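You operate a simulated robot arm through the tools that you are given. There is no shell and no other tool. Be economical: measure what you need, move in short steps, check, and stop when the job is done.

You run a simulated robot arm. Do the job below in one go: nothing can be reset, and whatever is moved stays where it is left.

## Task
Put the orange dripper from the top of the cream bench on top of the silver small tin and the blue dripper on top of the orange carton there.
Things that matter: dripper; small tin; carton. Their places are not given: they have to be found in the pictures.

Only the result counts: the job must be done as asked and must still hold three seconds after the hand-in. Knocking over, shifting, dropping, spilling or breaking anything else fails it.

## Robot
A 6-joint arm with a two-finger parallel gripper, fixed in place. Base frame: the origin is at the foot of the arm, x ahead of it, y to its left, z up; the work surface is at about z = 0. Units: cm, rad, N and s.
With the tool pointing down near the work surface it reaches from about 14 to 58 cm from the base axis. Its first joint turns from -1.152 to 1.152 rad. Payload 2.1 kg.
The TCP is the grasp point between the finger pads, 3 cm short of the fingertips. In the tool frame z runs along the fingers and y along their closing line. The gripper opens to 9.4 cm. The fingers are 2.8 cm wide and 1 cm thick; the gripper's body (5 by 9.6 cm) begins 5.5 cm behind the TCP.
Orientation is that of the tool frame in the base frame, as a unit quaternion [x, y, z, w]. With the fingers straight down and closing along the base's y, the tool's x points along the base's -x, its y along +y and its z along -z.

## Interface
- The arm moves only by the tool jog_arm. Its argument "plan" is text: rows parted by semicolons, each of 5 numbers parted by spaces: the shift along the base's x, y, z in cm, then the turn about the base's z in rad, then the opening, from 0 (shut) to 1 (fully open). In form: tx ty tz yaw jaw; .... A call has 1 to 20 rows; each row is the pose to reach, as a shift and turn from the pose commanded when the call began. A row lasts 0.2 s, in which the tool goes at most 5 cm and 0.15 rad; a call with a longer step from one row to the next is refused whole, and so is a gripper value outside its range. Where a pose cannot be reached the arm comes as near as it can. A force on the tool above 40 N (or 10 N above the force at the start of the call, whichever is more), or a blocked arm, ends the call early, and 0.2 s more pass. Each finger travels about 7.2 cm/s and halts on what it meets, pressing with about 31 N; the grip force reading is that of the motor and also rises with nothing between the fingers. The clock runs only during rows and for 0.2 s after the last one: add rows that repeat a pose to give the fingers time. It gives the time, the measured TCP pose, the force on the tool (base axes), the opening and the grip force at its end, in the units of the frame above (readings bear some noise).
- Cameras (640 x 400 px; columns grow to the right, rows downward): "scene" is fixed at [6.03, -37.77, 50.5]; the picture's right is [0.75, -0.66, 0.00], its down [-0.30, -0.34, -0.89] and it looks along [0.59, 0.67, -0.45] (base axes); focal length 330 px, centre (320, 200). "wrist" rides on the gripper at [-3.7, 0, -5.8] in the tool frame; the picture's right is [0.00, -1.00, 0.00], its down [0.97, 0.00, -0.24] and it looks along [0.24, 0.00, 0.97] (tool axes); focal length 218 px, centre (320, 200).
- snapshot(camera): a new picture of that camera. The clock stands still meanwhile.
- measure_at(camera, pixels): for up to 12 pixels [column, row] of the newest picture of that camera ("zoom" is the newest enlarged one), the place [x, y, z] in the base frame of the surface seen there, good to about 0.2 cm, but the place of the scene camera against the robot may be out by one fixed shift of up to 1.8 cm in any direction. The clock stands still meanwhile.
- inspect(camera, box): a new picture of the part [left, top, right, bottom] of that camera's present view, enlarged. The clock stands still meanwhile.
- hand_in(): hands the job in; it is judged then, once.

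Keep the steps short. Do not move on a guess: measure, check each grasp and each placing, and mend mistakes. In all there are 60 turns and 22 pictures (those below and enlarged ones count). Leave the gripper open and the arm clear of the work at the hand-in unless told otherwise, and finish with a single line.

The tools are called after "Request:" as name(argument=value, ...) on one line, values as JSON. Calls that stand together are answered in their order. jog_arm: Moves the arm, as the interface text tells. Its arguments: {"type":"object","properties":{"plan":{"type":"string"}},"required":["plan"]} The other tools are called the same way: snapshot (camera) takes a picture; measure_at (camera, pixels) gives the place of the surface under pixels of a picture; inspect (camera, box) takes an enlarged picture of a part of a camera's view; hand_in () hands the job in.

At the start:

```text
time_s: 0.0
tool_pos: [27.08, 25.83, 24.52]
ee_rot: [0.0, 1.0, 0.0, 0.001]
ft_force: [0.0, -0.3, 0.4]
width: 9.4
grip_force: 0.0
```

scene: 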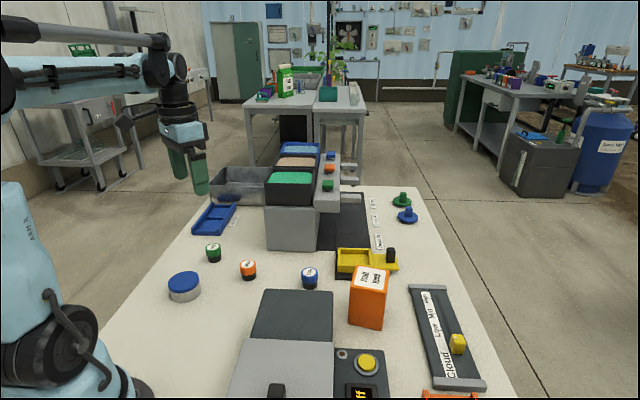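
wrist: 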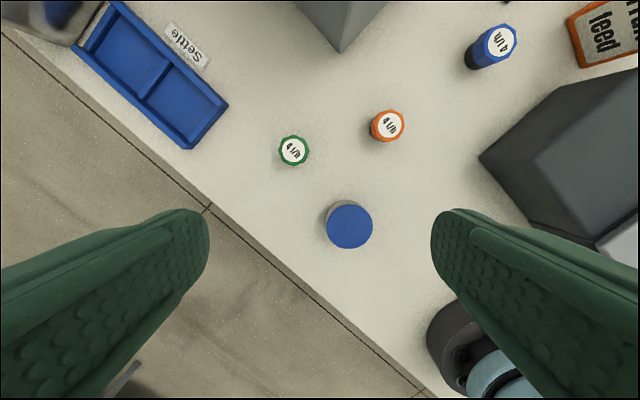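

I see capped pieces labelled "4 l/h" (likely the drippers), a silver tin with a blue lid near (184,287), and an orange carton near (368,297). I'll enlarge both areas to check.

Request:
inspect(camera="scene", box=[150, 220, 410, 382])

Request:
inspect(camera="scene", box=[200, 130, 440, 280])

Request:
measure_at(camera="wrist", pixels=[[387, 124], [294, 149], [498, 42], [349, 226], [330, 226], [370, 226], [349, 206], [349, 247], [605, 30], [340, 270]])

Request:
measure_at(camera="scene", pixels=[[184, 280], [248, 263], [310, 271], [213, 246], [354, 268], [388, 272], [385, 292], [351, 284], [368, 280], [260, 290], [290, 300], [366, 365]])

```text
2.46 times, centred on (280, 301) of scene
```

zoom: 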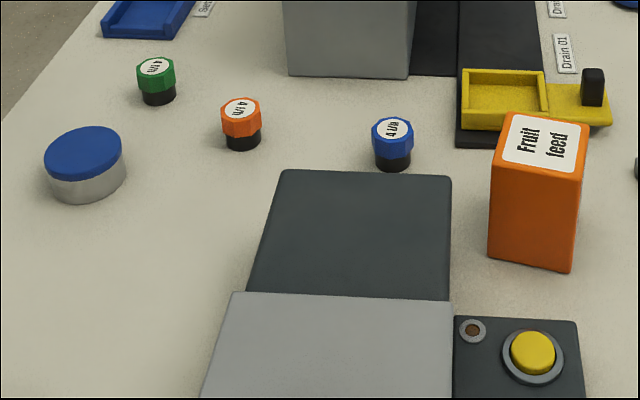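

```text
2.67 times, centred on (320, 205) of scene
```

zoom: 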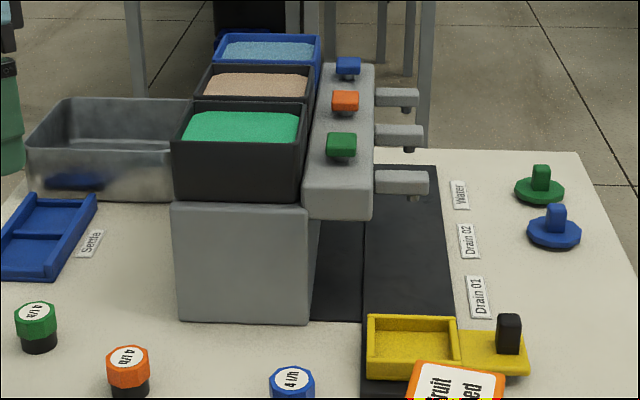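

```text
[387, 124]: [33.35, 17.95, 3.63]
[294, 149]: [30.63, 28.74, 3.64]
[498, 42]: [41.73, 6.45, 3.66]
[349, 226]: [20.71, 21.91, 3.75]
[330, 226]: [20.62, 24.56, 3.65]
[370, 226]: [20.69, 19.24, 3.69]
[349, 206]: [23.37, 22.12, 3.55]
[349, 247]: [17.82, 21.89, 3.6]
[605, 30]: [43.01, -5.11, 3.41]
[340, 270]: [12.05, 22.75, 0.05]
```

```text
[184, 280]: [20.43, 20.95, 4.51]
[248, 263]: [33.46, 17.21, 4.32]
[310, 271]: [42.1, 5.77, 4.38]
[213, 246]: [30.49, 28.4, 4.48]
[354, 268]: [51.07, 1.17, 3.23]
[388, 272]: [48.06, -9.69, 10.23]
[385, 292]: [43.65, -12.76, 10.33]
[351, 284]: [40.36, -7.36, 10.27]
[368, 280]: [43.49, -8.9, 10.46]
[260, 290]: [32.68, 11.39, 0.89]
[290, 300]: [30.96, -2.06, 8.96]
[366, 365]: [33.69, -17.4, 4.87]
```

The enlarged views show the drippers are the eight-sided caps on black bodies: orange near (33.4, 18.0), blue near (41.7, 6.5), tops at z≈3.65. The tin is centred near (20.7, 21.9) with its top at ≈3.7. Next I'll move above the orange dripper and look from there.

Request:
jog_arm(plan="2.1 -2.6 -2 0 1; 4.2 -5.2 -5 0 1; 6.27 -7.88 -8 0 1; 6.27 -7.88 -11 0 1; 6.27 -7.88 -11 0 1; 6.27 -7.88 -11 0 1")

Request:
snapshot(camera="wrist")

```text
time_s: 1.4
tool_pos: [33.46, 17.9, 13.55]
ee_rot: [0.0, 1.0, 0.0, 0.002]
ft_force: [-0.7, -0.5, -0.1]
width: 9.39
grip_force: 0.1
```

```text
17 pictures are left
```

wrist: 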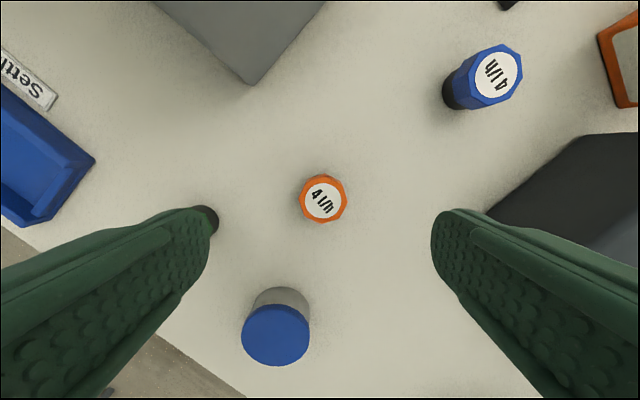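

The orange cap is centred in view near (323,198). I'll measure its edges, along with the tin lid, the blue cap and the carton.

Request:
measure_at(camera="wrist", pixels=[[323, 199], [302, 199], [344, 199], [323, 178], [323, 218], [245, 335], [305, 335], [276, 308], [276, 362], [276, 335], [496, 75]])

Request:
inspect(camera="wrist", box=[275, 168, 371, 228])

```text
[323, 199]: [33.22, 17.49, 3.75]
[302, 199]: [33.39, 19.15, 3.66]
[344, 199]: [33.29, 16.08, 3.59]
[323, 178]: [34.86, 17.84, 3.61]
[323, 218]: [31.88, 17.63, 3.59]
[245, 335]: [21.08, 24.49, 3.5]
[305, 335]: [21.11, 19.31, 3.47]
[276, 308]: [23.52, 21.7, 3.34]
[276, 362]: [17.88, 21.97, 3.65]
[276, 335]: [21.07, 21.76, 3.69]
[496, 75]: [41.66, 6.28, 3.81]
```

```text
6.67 times, centred on (323, 198) of wrist
```

zoom: 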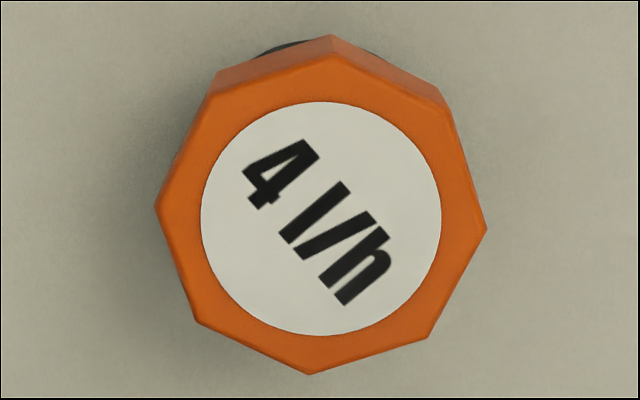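

The orange cap is about 3.1 cm across with its centre near (33.3, 17.65). Its flats are turned about 0.32 rad from my closing line. I'll turn by that much, go down to TCP z≈4.6 and close.

Request:
jog_arm(plan="-0.1 -0.27 0 0.11 1; -0.1 -0.27 -3 0.22 1; -0.1 -0.27 -6 0.325 1; -0.1 -0.27 -8 0.325 1; -0.1 -0.27 -8.95 0.325 1; -0.1 -0.27 -8.95 0.325 1; -0.1 -0.27 -8.95 0.325 0.6; -0.1 -0.27 -8.95 0.325 0.4; -0.1 -0.27 -8.95 0.325 0.2; -0.1 -0.27 -8.95 0.325 0.2; -0.1 -0.27 -8.95 0.325 0.2")

```text
time_s: 3.8
tool_pos: [33.35, 17.77, 4.74]
ee_rot: [-0.162, 0.987, 0.001, 0.002]
ft_force: [0.3, -0.7, 0.2]
width: 3.34
grip_force: 31.0
```

The grip holds at 3.34 cm with 31 N. I'll lift 8 cm and look at it.

Request:
jog_arm(plan="0 0 3 0 0.2; 0 0 6 0 0.2; 0 0 8 0 0.2; 0 0 8 0 0.2")

Request:
snapshot(camera="wrist")

```text
time_s: 4.8
tool_pos: [33.35, 17.66, 12.66]
ee_rot: [-0.161, 0.987, 0.0, 0.002]
ft_force: [0.4, -1.3, -0.5]
width: 3.36
grip_force: 31.0
```

```text
15 pictures are left
```

wrist: 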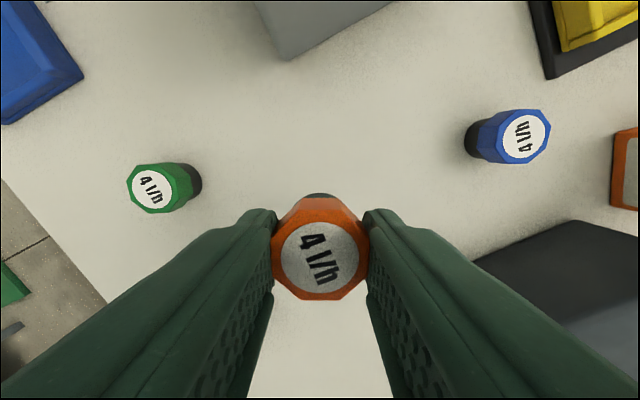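

The dripper is held upright between the pads. I'll measure its position in the grip so I can place it on centre.

Request:
measure_at(camera="wrist", pixels=[[320, 256], [276, 248], [366, 248], [320, 215], [320, 298], [523, 137], [625, 170]])

```text
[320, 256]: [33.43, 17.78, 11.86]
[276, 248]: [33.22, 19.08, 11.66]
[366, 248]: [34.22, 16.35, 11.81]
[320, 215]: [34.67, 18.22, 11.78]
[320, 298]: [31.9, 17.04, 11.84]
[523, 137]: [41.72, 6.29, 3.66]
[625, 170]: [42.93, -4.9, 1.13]
```

The cap centre sits about 0.15 cm in +x of the TCP. I'll move over the tin centre (20.7, 21.9), stay about 2 cm high, and check with both cameras.

Request:
jog_arm(plan="-3 1 0 0 0.2; -6.5 2.2 0 0 0.2; -10 3.3 0 0 0.2; -12.75 4.23 0 0 0.2; -12.75 4.23 -2 0 0.2; -12.75 4.23 -2 0 0.2; -12.75 4.23 -2 0 0.2")

Request:
inspect(camera="scene", box=[100, 200, 260, 300])

Request:
snapshot(camera="wrist")

```text
time_s: 6.4
tool_pos: [20.67, 21.93, 10.72]
ee_rot: [-0.161, 0.987, 0.001, 0.001]
ft_force: [0.3, 0.1, 1.0]
width: 3.37
grip_force: 31.3
```

```text
4.00 times, centred on (180, 250) of scene
```

zoom: 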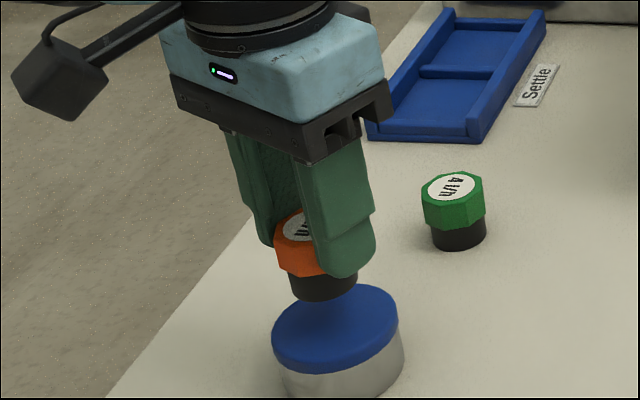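

```text
13 pictures are left
```

wrist: 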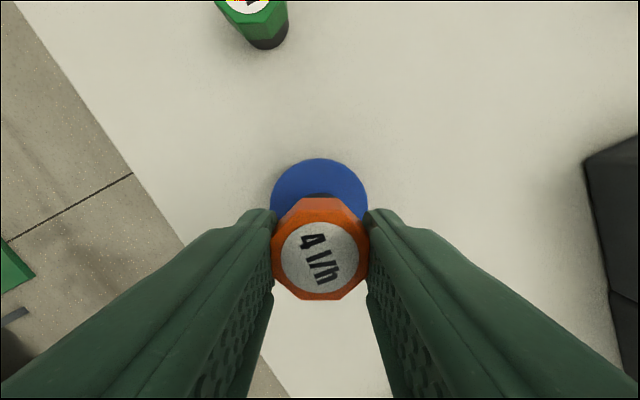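

The tin's sides are even about column 319, and its far edge at row 158 puts the tin centre under the dripper. I'll lower it until it just touches.

Request:
jog_arm(plan="0 0 -1 0 0.2; 0 0 -1.7 0 0.2; 0 0 -2.0 0 0.2; 0 0 -2.2 0 0.2; 0 0 -2.3 0 0.2; 0 0 -2.3 0 0.2")

Request:
inspect(camera="scene", box=[140, 220, 236, 310])

```text
time_s: 7.8
tool_pos: [20.65, 21.79, 8.41]
ee_rot: [-0.162, 0.987, 0.002, 0.002]
ft_force: [0.2, 0.1, -0.3]
width: 3.34
grip_force: 30.8
```

```text
4.44 times, centred on (188, 265) of scene
```

zoom: 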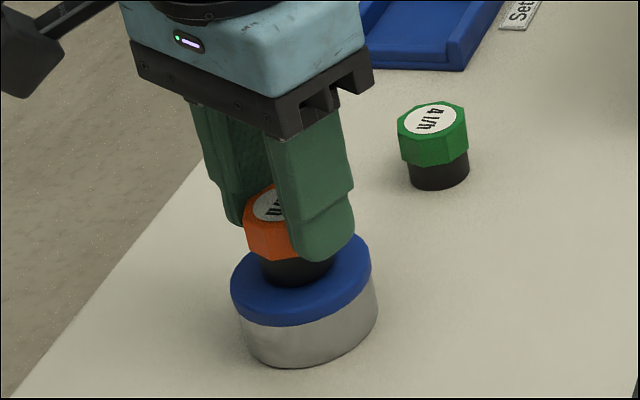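

No contact force shows yet, though it is very close. I'll go down in 0.1 cm steps to find the touch.

Request:
jog_arm(plan="0 0 -0.1 0 0.2; 0 0 -0.1 0 0.2")

```text
time_s: 8.4
tool_pos: [20.59, 21.81, 8.25]
ee_rot: [-0.161, 0.987, 0.0, 0.002]
ft_force: [-0.1, -0.4, 0.8]
width: 3.32
grip_force: 31.4
```

Request:
jog_arm(plan="0 0 -0.1 0 0.2; 0 0 -0.1 0 0.2")

```text
time_s: 9.0
tool_pos: [20.68, 21.99, 8.23]
ee_rot: [-0.161, 0.987, 0.0, 0.001]
ft_force: [-1.2, -0.9, 17.4]
width: 3.36
grip_force: 31.6
```

Contact shows at 17 N. I'll ease up 0.07 cm, open slowly, then retreat straight up.

Request:
jog_arm(plan="0 0 0.07 0 0.2; 0 0 0.07 0 0.4; 0 0 0.07 0 0.5; 0 0 0.07 0 0.7; 0 0 0.07 0 0.7; 0 0 3 0 0.7; 0 0 7 0 0.7; 0 0 10 0 1; 0 0 10 0 1")

Request:
snapshot(camera="wrist")

```text
time_s: 11.0
tool_pos: [20.59, 21.76, 18.09]
ee_rot: [-0.161, 0.987, 0.0, 0.002]
ft_force: [-0.4, 0.0, -0.4]
width: 9.45
grip_force: 0.0
```

```text
11 pictures are left
```

wrist: 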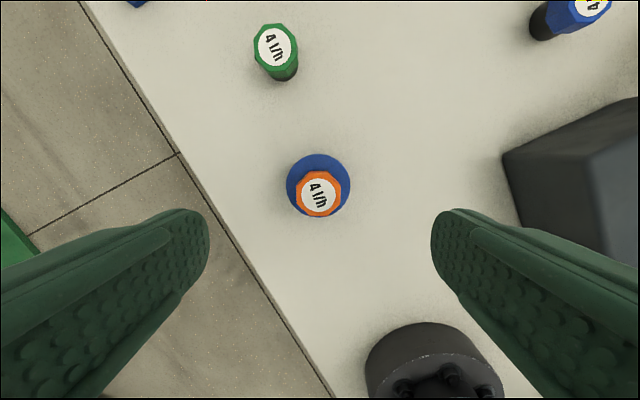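

The orange dripper sits on the tin lid. The blue dripper is next, so I'll measure the tower beside it and the carton from the scene before moving.

Request:
measure_at(camera="scene", pixels=[[268, 245], [312, 245], [270, 190], [312, 190], [268, 180], [325, 210], [338, 208], [350, 320], [383, 320], [270, 300], [330, 300]])

```text
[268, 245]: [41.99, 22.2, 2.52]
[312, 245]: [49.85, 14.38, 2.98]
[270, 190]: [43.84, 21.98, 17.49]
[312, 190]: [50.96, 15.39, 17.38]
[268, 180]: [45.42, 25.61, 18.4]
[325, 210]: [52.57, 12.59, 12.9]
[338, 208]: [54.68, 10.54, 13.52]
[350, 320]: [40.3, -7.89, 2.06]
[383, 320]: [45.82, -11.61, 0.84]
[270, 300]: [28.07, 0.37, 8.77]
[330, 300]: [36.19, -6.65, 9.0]
```

The tower's near face runs from (42,22) to (50,14), well clear. I'll move above the blue dripper.

Request:
jog_arm(plan="3.5 -2.6 0 0 1; 7 -5.2 0 0 1; 10.5 -7.8 0 0 1; 14 -10.4 0 0 1; 17.5 -13 0 0 1; 21.1 -15.5 0 0 1; 21.1 -15.5 -4 0 1; 21.1 -15.5 -4 0 1; 21.1 -15.5 -4 0 1")

Request:
snapshot(camera="wrist")

```text
time_s: 13.0
tool_pos: [41.73, 6.34, 14.24]
ee_rot: [-0.16, 0.987, 0.0, 0.002]
ft_force: [0.3, 0.4, -0.2]
width: 9.41
grip_force: 0.0
```

```text
10 pictures are left
```

wrist: 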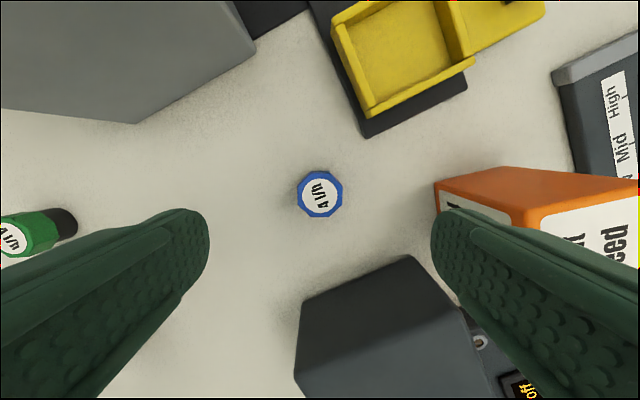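

The blue cap is near (320,194), with the carton to the right and the dark box below. I'll enlarge the cap for its flats and measure the clearances.

Request:
inspect(camera="wrist", box=[272, 164, 368, 224])

Request:
measure_at(camera="wrist", pixels=[[298, 194], [342, 194], [320, 172], [320, 216], [320, 195], [440, 185], [520, 215], [560, 220], [410, 262], [305, 305], [380, 300], [440, 330]])

```text
6.67 times, centred on (320, 194) of wrist
```

zoom: 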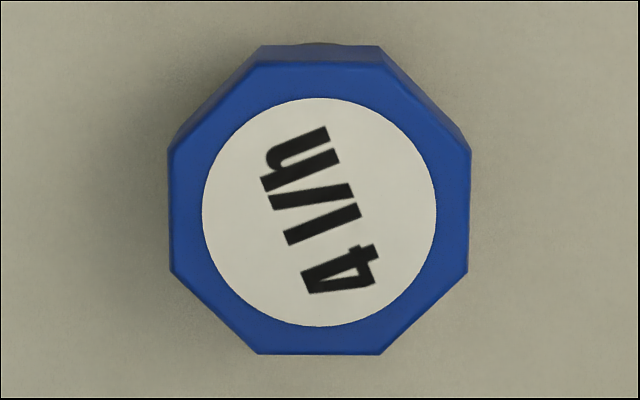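

```text
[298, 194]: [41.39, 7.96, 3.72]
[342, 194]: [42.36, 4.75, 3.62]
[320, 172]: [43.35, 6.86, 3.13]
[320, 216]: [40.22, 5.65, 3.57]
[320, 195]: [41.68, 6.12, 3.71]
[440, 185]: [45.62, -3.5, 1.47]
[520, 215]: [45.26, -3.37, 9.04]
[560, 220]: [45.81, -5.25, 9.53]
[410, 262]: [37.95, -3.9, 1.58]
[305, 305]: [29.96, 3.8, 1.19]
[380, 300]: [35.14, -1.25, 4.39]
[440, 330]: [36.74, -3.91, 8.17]
```

The flats are already square to the closing line, and the cap centre coincides with the TCP in xy. I'll go straight down 9.5 cm and close.

Request:
jog_arm(plan="0 0 -3 0 1; 0 0 -6 0 1; 0 0 -8.5 0 1; 0 0 -9.5 0 1; 0 0 -9.5 0 1; 0 0 -9.5 0 0.6; 0 0 -9.5 0 0.4; 0 0 -9.5 0 0.2; 0 0 -9.5 0 0.2; 0 0 -9.5 0 0.2")

```text
time_s: 15.2
tool_pos: [41.89, 6.18, 4.72]
ee_rot: [-0.161, 0.987, 0.001, 0.002]
ft_force: [0.0, -0.8, 1.0]
width: 3.36
grip_force: 31.3
```

The grip holds at 3.36 cm. I'll lift 14.5 cm, well above the carton top, and then look.

Request:
jog_arm(plan="0 0 3 0 0.2; 0 0 7 0 0.2; 0 0 11 0 0.2; 0 0 14.5 0 0.2; 0 0 14.5 0 0.2; 0 0 14.5 0 0.2")

Request:
snapshot(camera="wrist")

```text
time_s: 16.6
tool_pos: [41.65, 6.32, 19.25]
ee_rot: [-0.163, 0.987, 0.0, 0.001]
ft_force: [0.5, -0.2, -0.9]
width: 3.36
grip_force: 30.9
```

```text
8 pictures are left
```

wrist: 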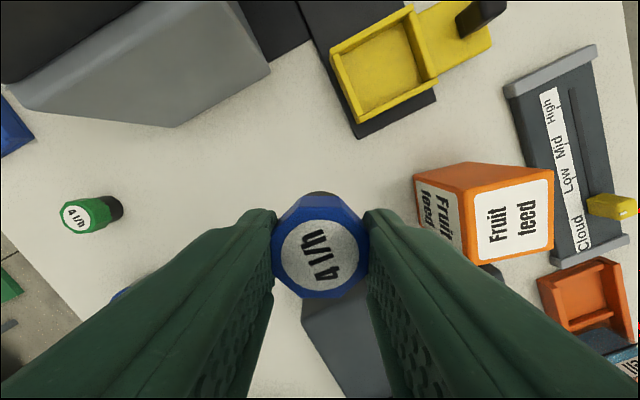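

The blue dripper is held upright and the whole carton top is visible. I'll measure its corners and the cap in the grip.

Request:
measure_at(camera="wrist", pixels=[[465, 189], [546, 171], [550, 246], [471, 260], [508, 217], [320, 252], [320, 215], [320, 296], [277, 248], [364, 248]])

```text
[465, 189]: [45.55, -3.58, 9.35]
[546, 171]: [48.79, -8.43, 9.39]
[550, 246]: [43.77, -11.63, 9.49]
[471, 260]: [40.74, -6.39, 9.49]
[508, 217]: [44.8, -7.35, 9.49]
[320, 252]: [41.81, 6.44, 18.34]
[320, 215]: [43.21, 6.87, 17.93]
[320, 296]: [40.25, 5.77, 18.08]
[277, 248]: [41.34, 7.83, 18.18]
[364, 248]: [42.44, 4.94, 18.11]
```

The carton top is centred at (44.7, -7.5) with z≈9.45. I'll shift (+2.92, -13.88) and go to about 2 cm above it, then check.

Request:
jog_arm(plan="0.7 -3.5 0 0 0.2; 1.4 -7 0 0 0.2; 2.1 -10.5 0 0 0.2; 2.92 -13.88 0 0 0.2; 2.92 -13.88 -3 0 0.2; 2.92 -13.88 -3 0 0.2; 2.92 -13.88 -3 0 0.2")

Request:
snapshot(camera="wrist")

Request:
inspect(camera="scene", box=[300, 200, 440, 340])

```text
time_s: 18.2
tool_pos: [44.69, -7.37, 16.12]
ee_rot: [-0.161, 0.987, 0.0, 0.001]
ft_force: [0.4, 0.1, -0.7]
width: 3.37
grip_force: 31.4
```

```text
7 pictures are left
```

wrist: 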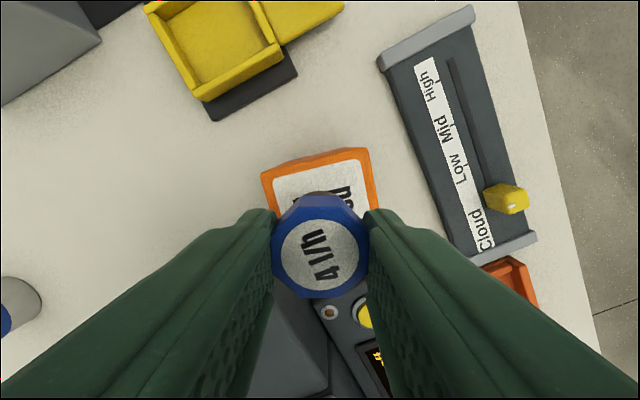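

```text
2.86 times, centred on (370, 270) of scene
```

zoom: 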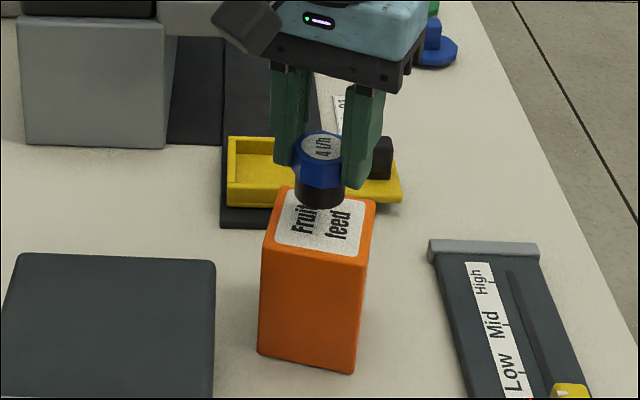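

The dripper is centred over the carton. I'll lower it to just above contact.

Request:
jog_arm(plan="0 0 -1 0 0.2; 0 0 -1.6 0 0.2; 0 0 -1.9 0 0.2; 0 0 -2 0 0.2; 0 0 -2 0 0.2")

```text
time_s: 19.4
tool_pos: [44.69, -7.43, 14.21]
ee_rot: [-0.161, 0.987, 0.001, 0.002]
ft_force: [-0.4, 0.4, 3.4]
width: 3.35
grip_force: 30.9
```

The force is 3.4 N, possibly first contact. I'll lower another 0.06 cm to confirm.

Request:
jog_arm(plan="0 0 -0.06 0 0.2; 0 0 -0.06 0 0.2")

```text
time_s: 20.0
tool_pos: [44.55, -7.52, 14.15]
ee_rot: [-0.161, 0.987, 0.001, 0.002]
ft_force: [0.3, -0.2, 15.7]
width: 3.36
grip_force: 31.0
```

Contact is confirmed at 15.7 N. I'll ease up 0.06 cm, open slowly, rise straight up and look.

Request:
jog_arm(plan="0 0 0.06 0 0.2; 0 0 0.06 0 0.4; 0 0 0.06 0 0.5; 0 0 0.06 0 0.7; 0 0 0.06 0 0.7; 0 0 3 0 0.7; 0 0 6 0 0.7; 0 0 9 0 1; 0 0 9 0 1")

Request:
snapshot(camera="wrist")

Request:
snapshot(camera="scene")

```text
time_s: 22.0
tool_pos: [44.5, -7.4, 23.04]
ee_rot: [-0.161, 0.987, 0.0, 0.002]
ft_force: [-0.8, -0.1, 0.1]
width: 9.39
grip_force: 0.1
```

```text
5 pictures are left
```

wrist: 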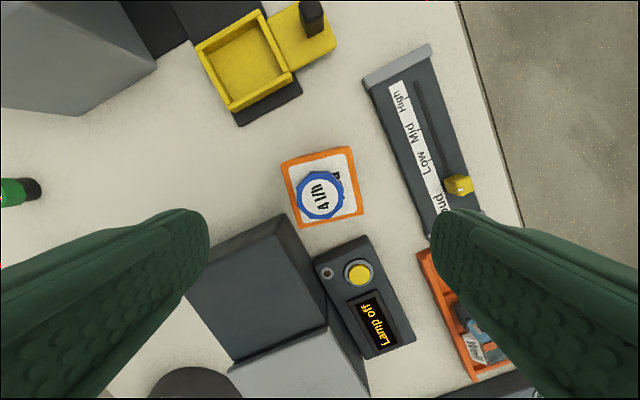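

```text
4 pictures are left
```

scene: 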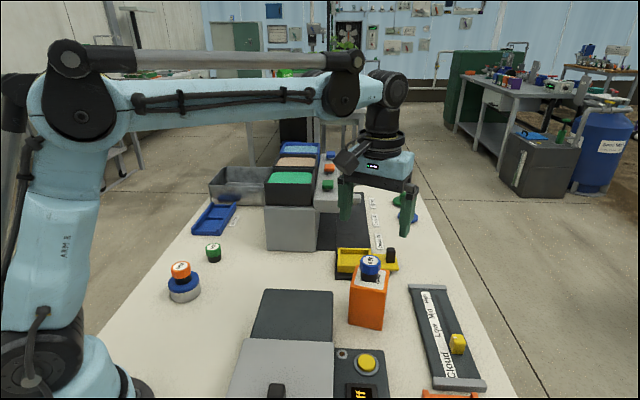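

Both drippers stand centred on their targets, nothing else has moved, and the open gripper is well above the work. I'm handing in.

Request:
hand_in()

```text
The job is handed in.
```

The orange dripper is on the silver small tin and the blue dripper is on the orange carton; the job is handed in with the gripper open and the arm clear.
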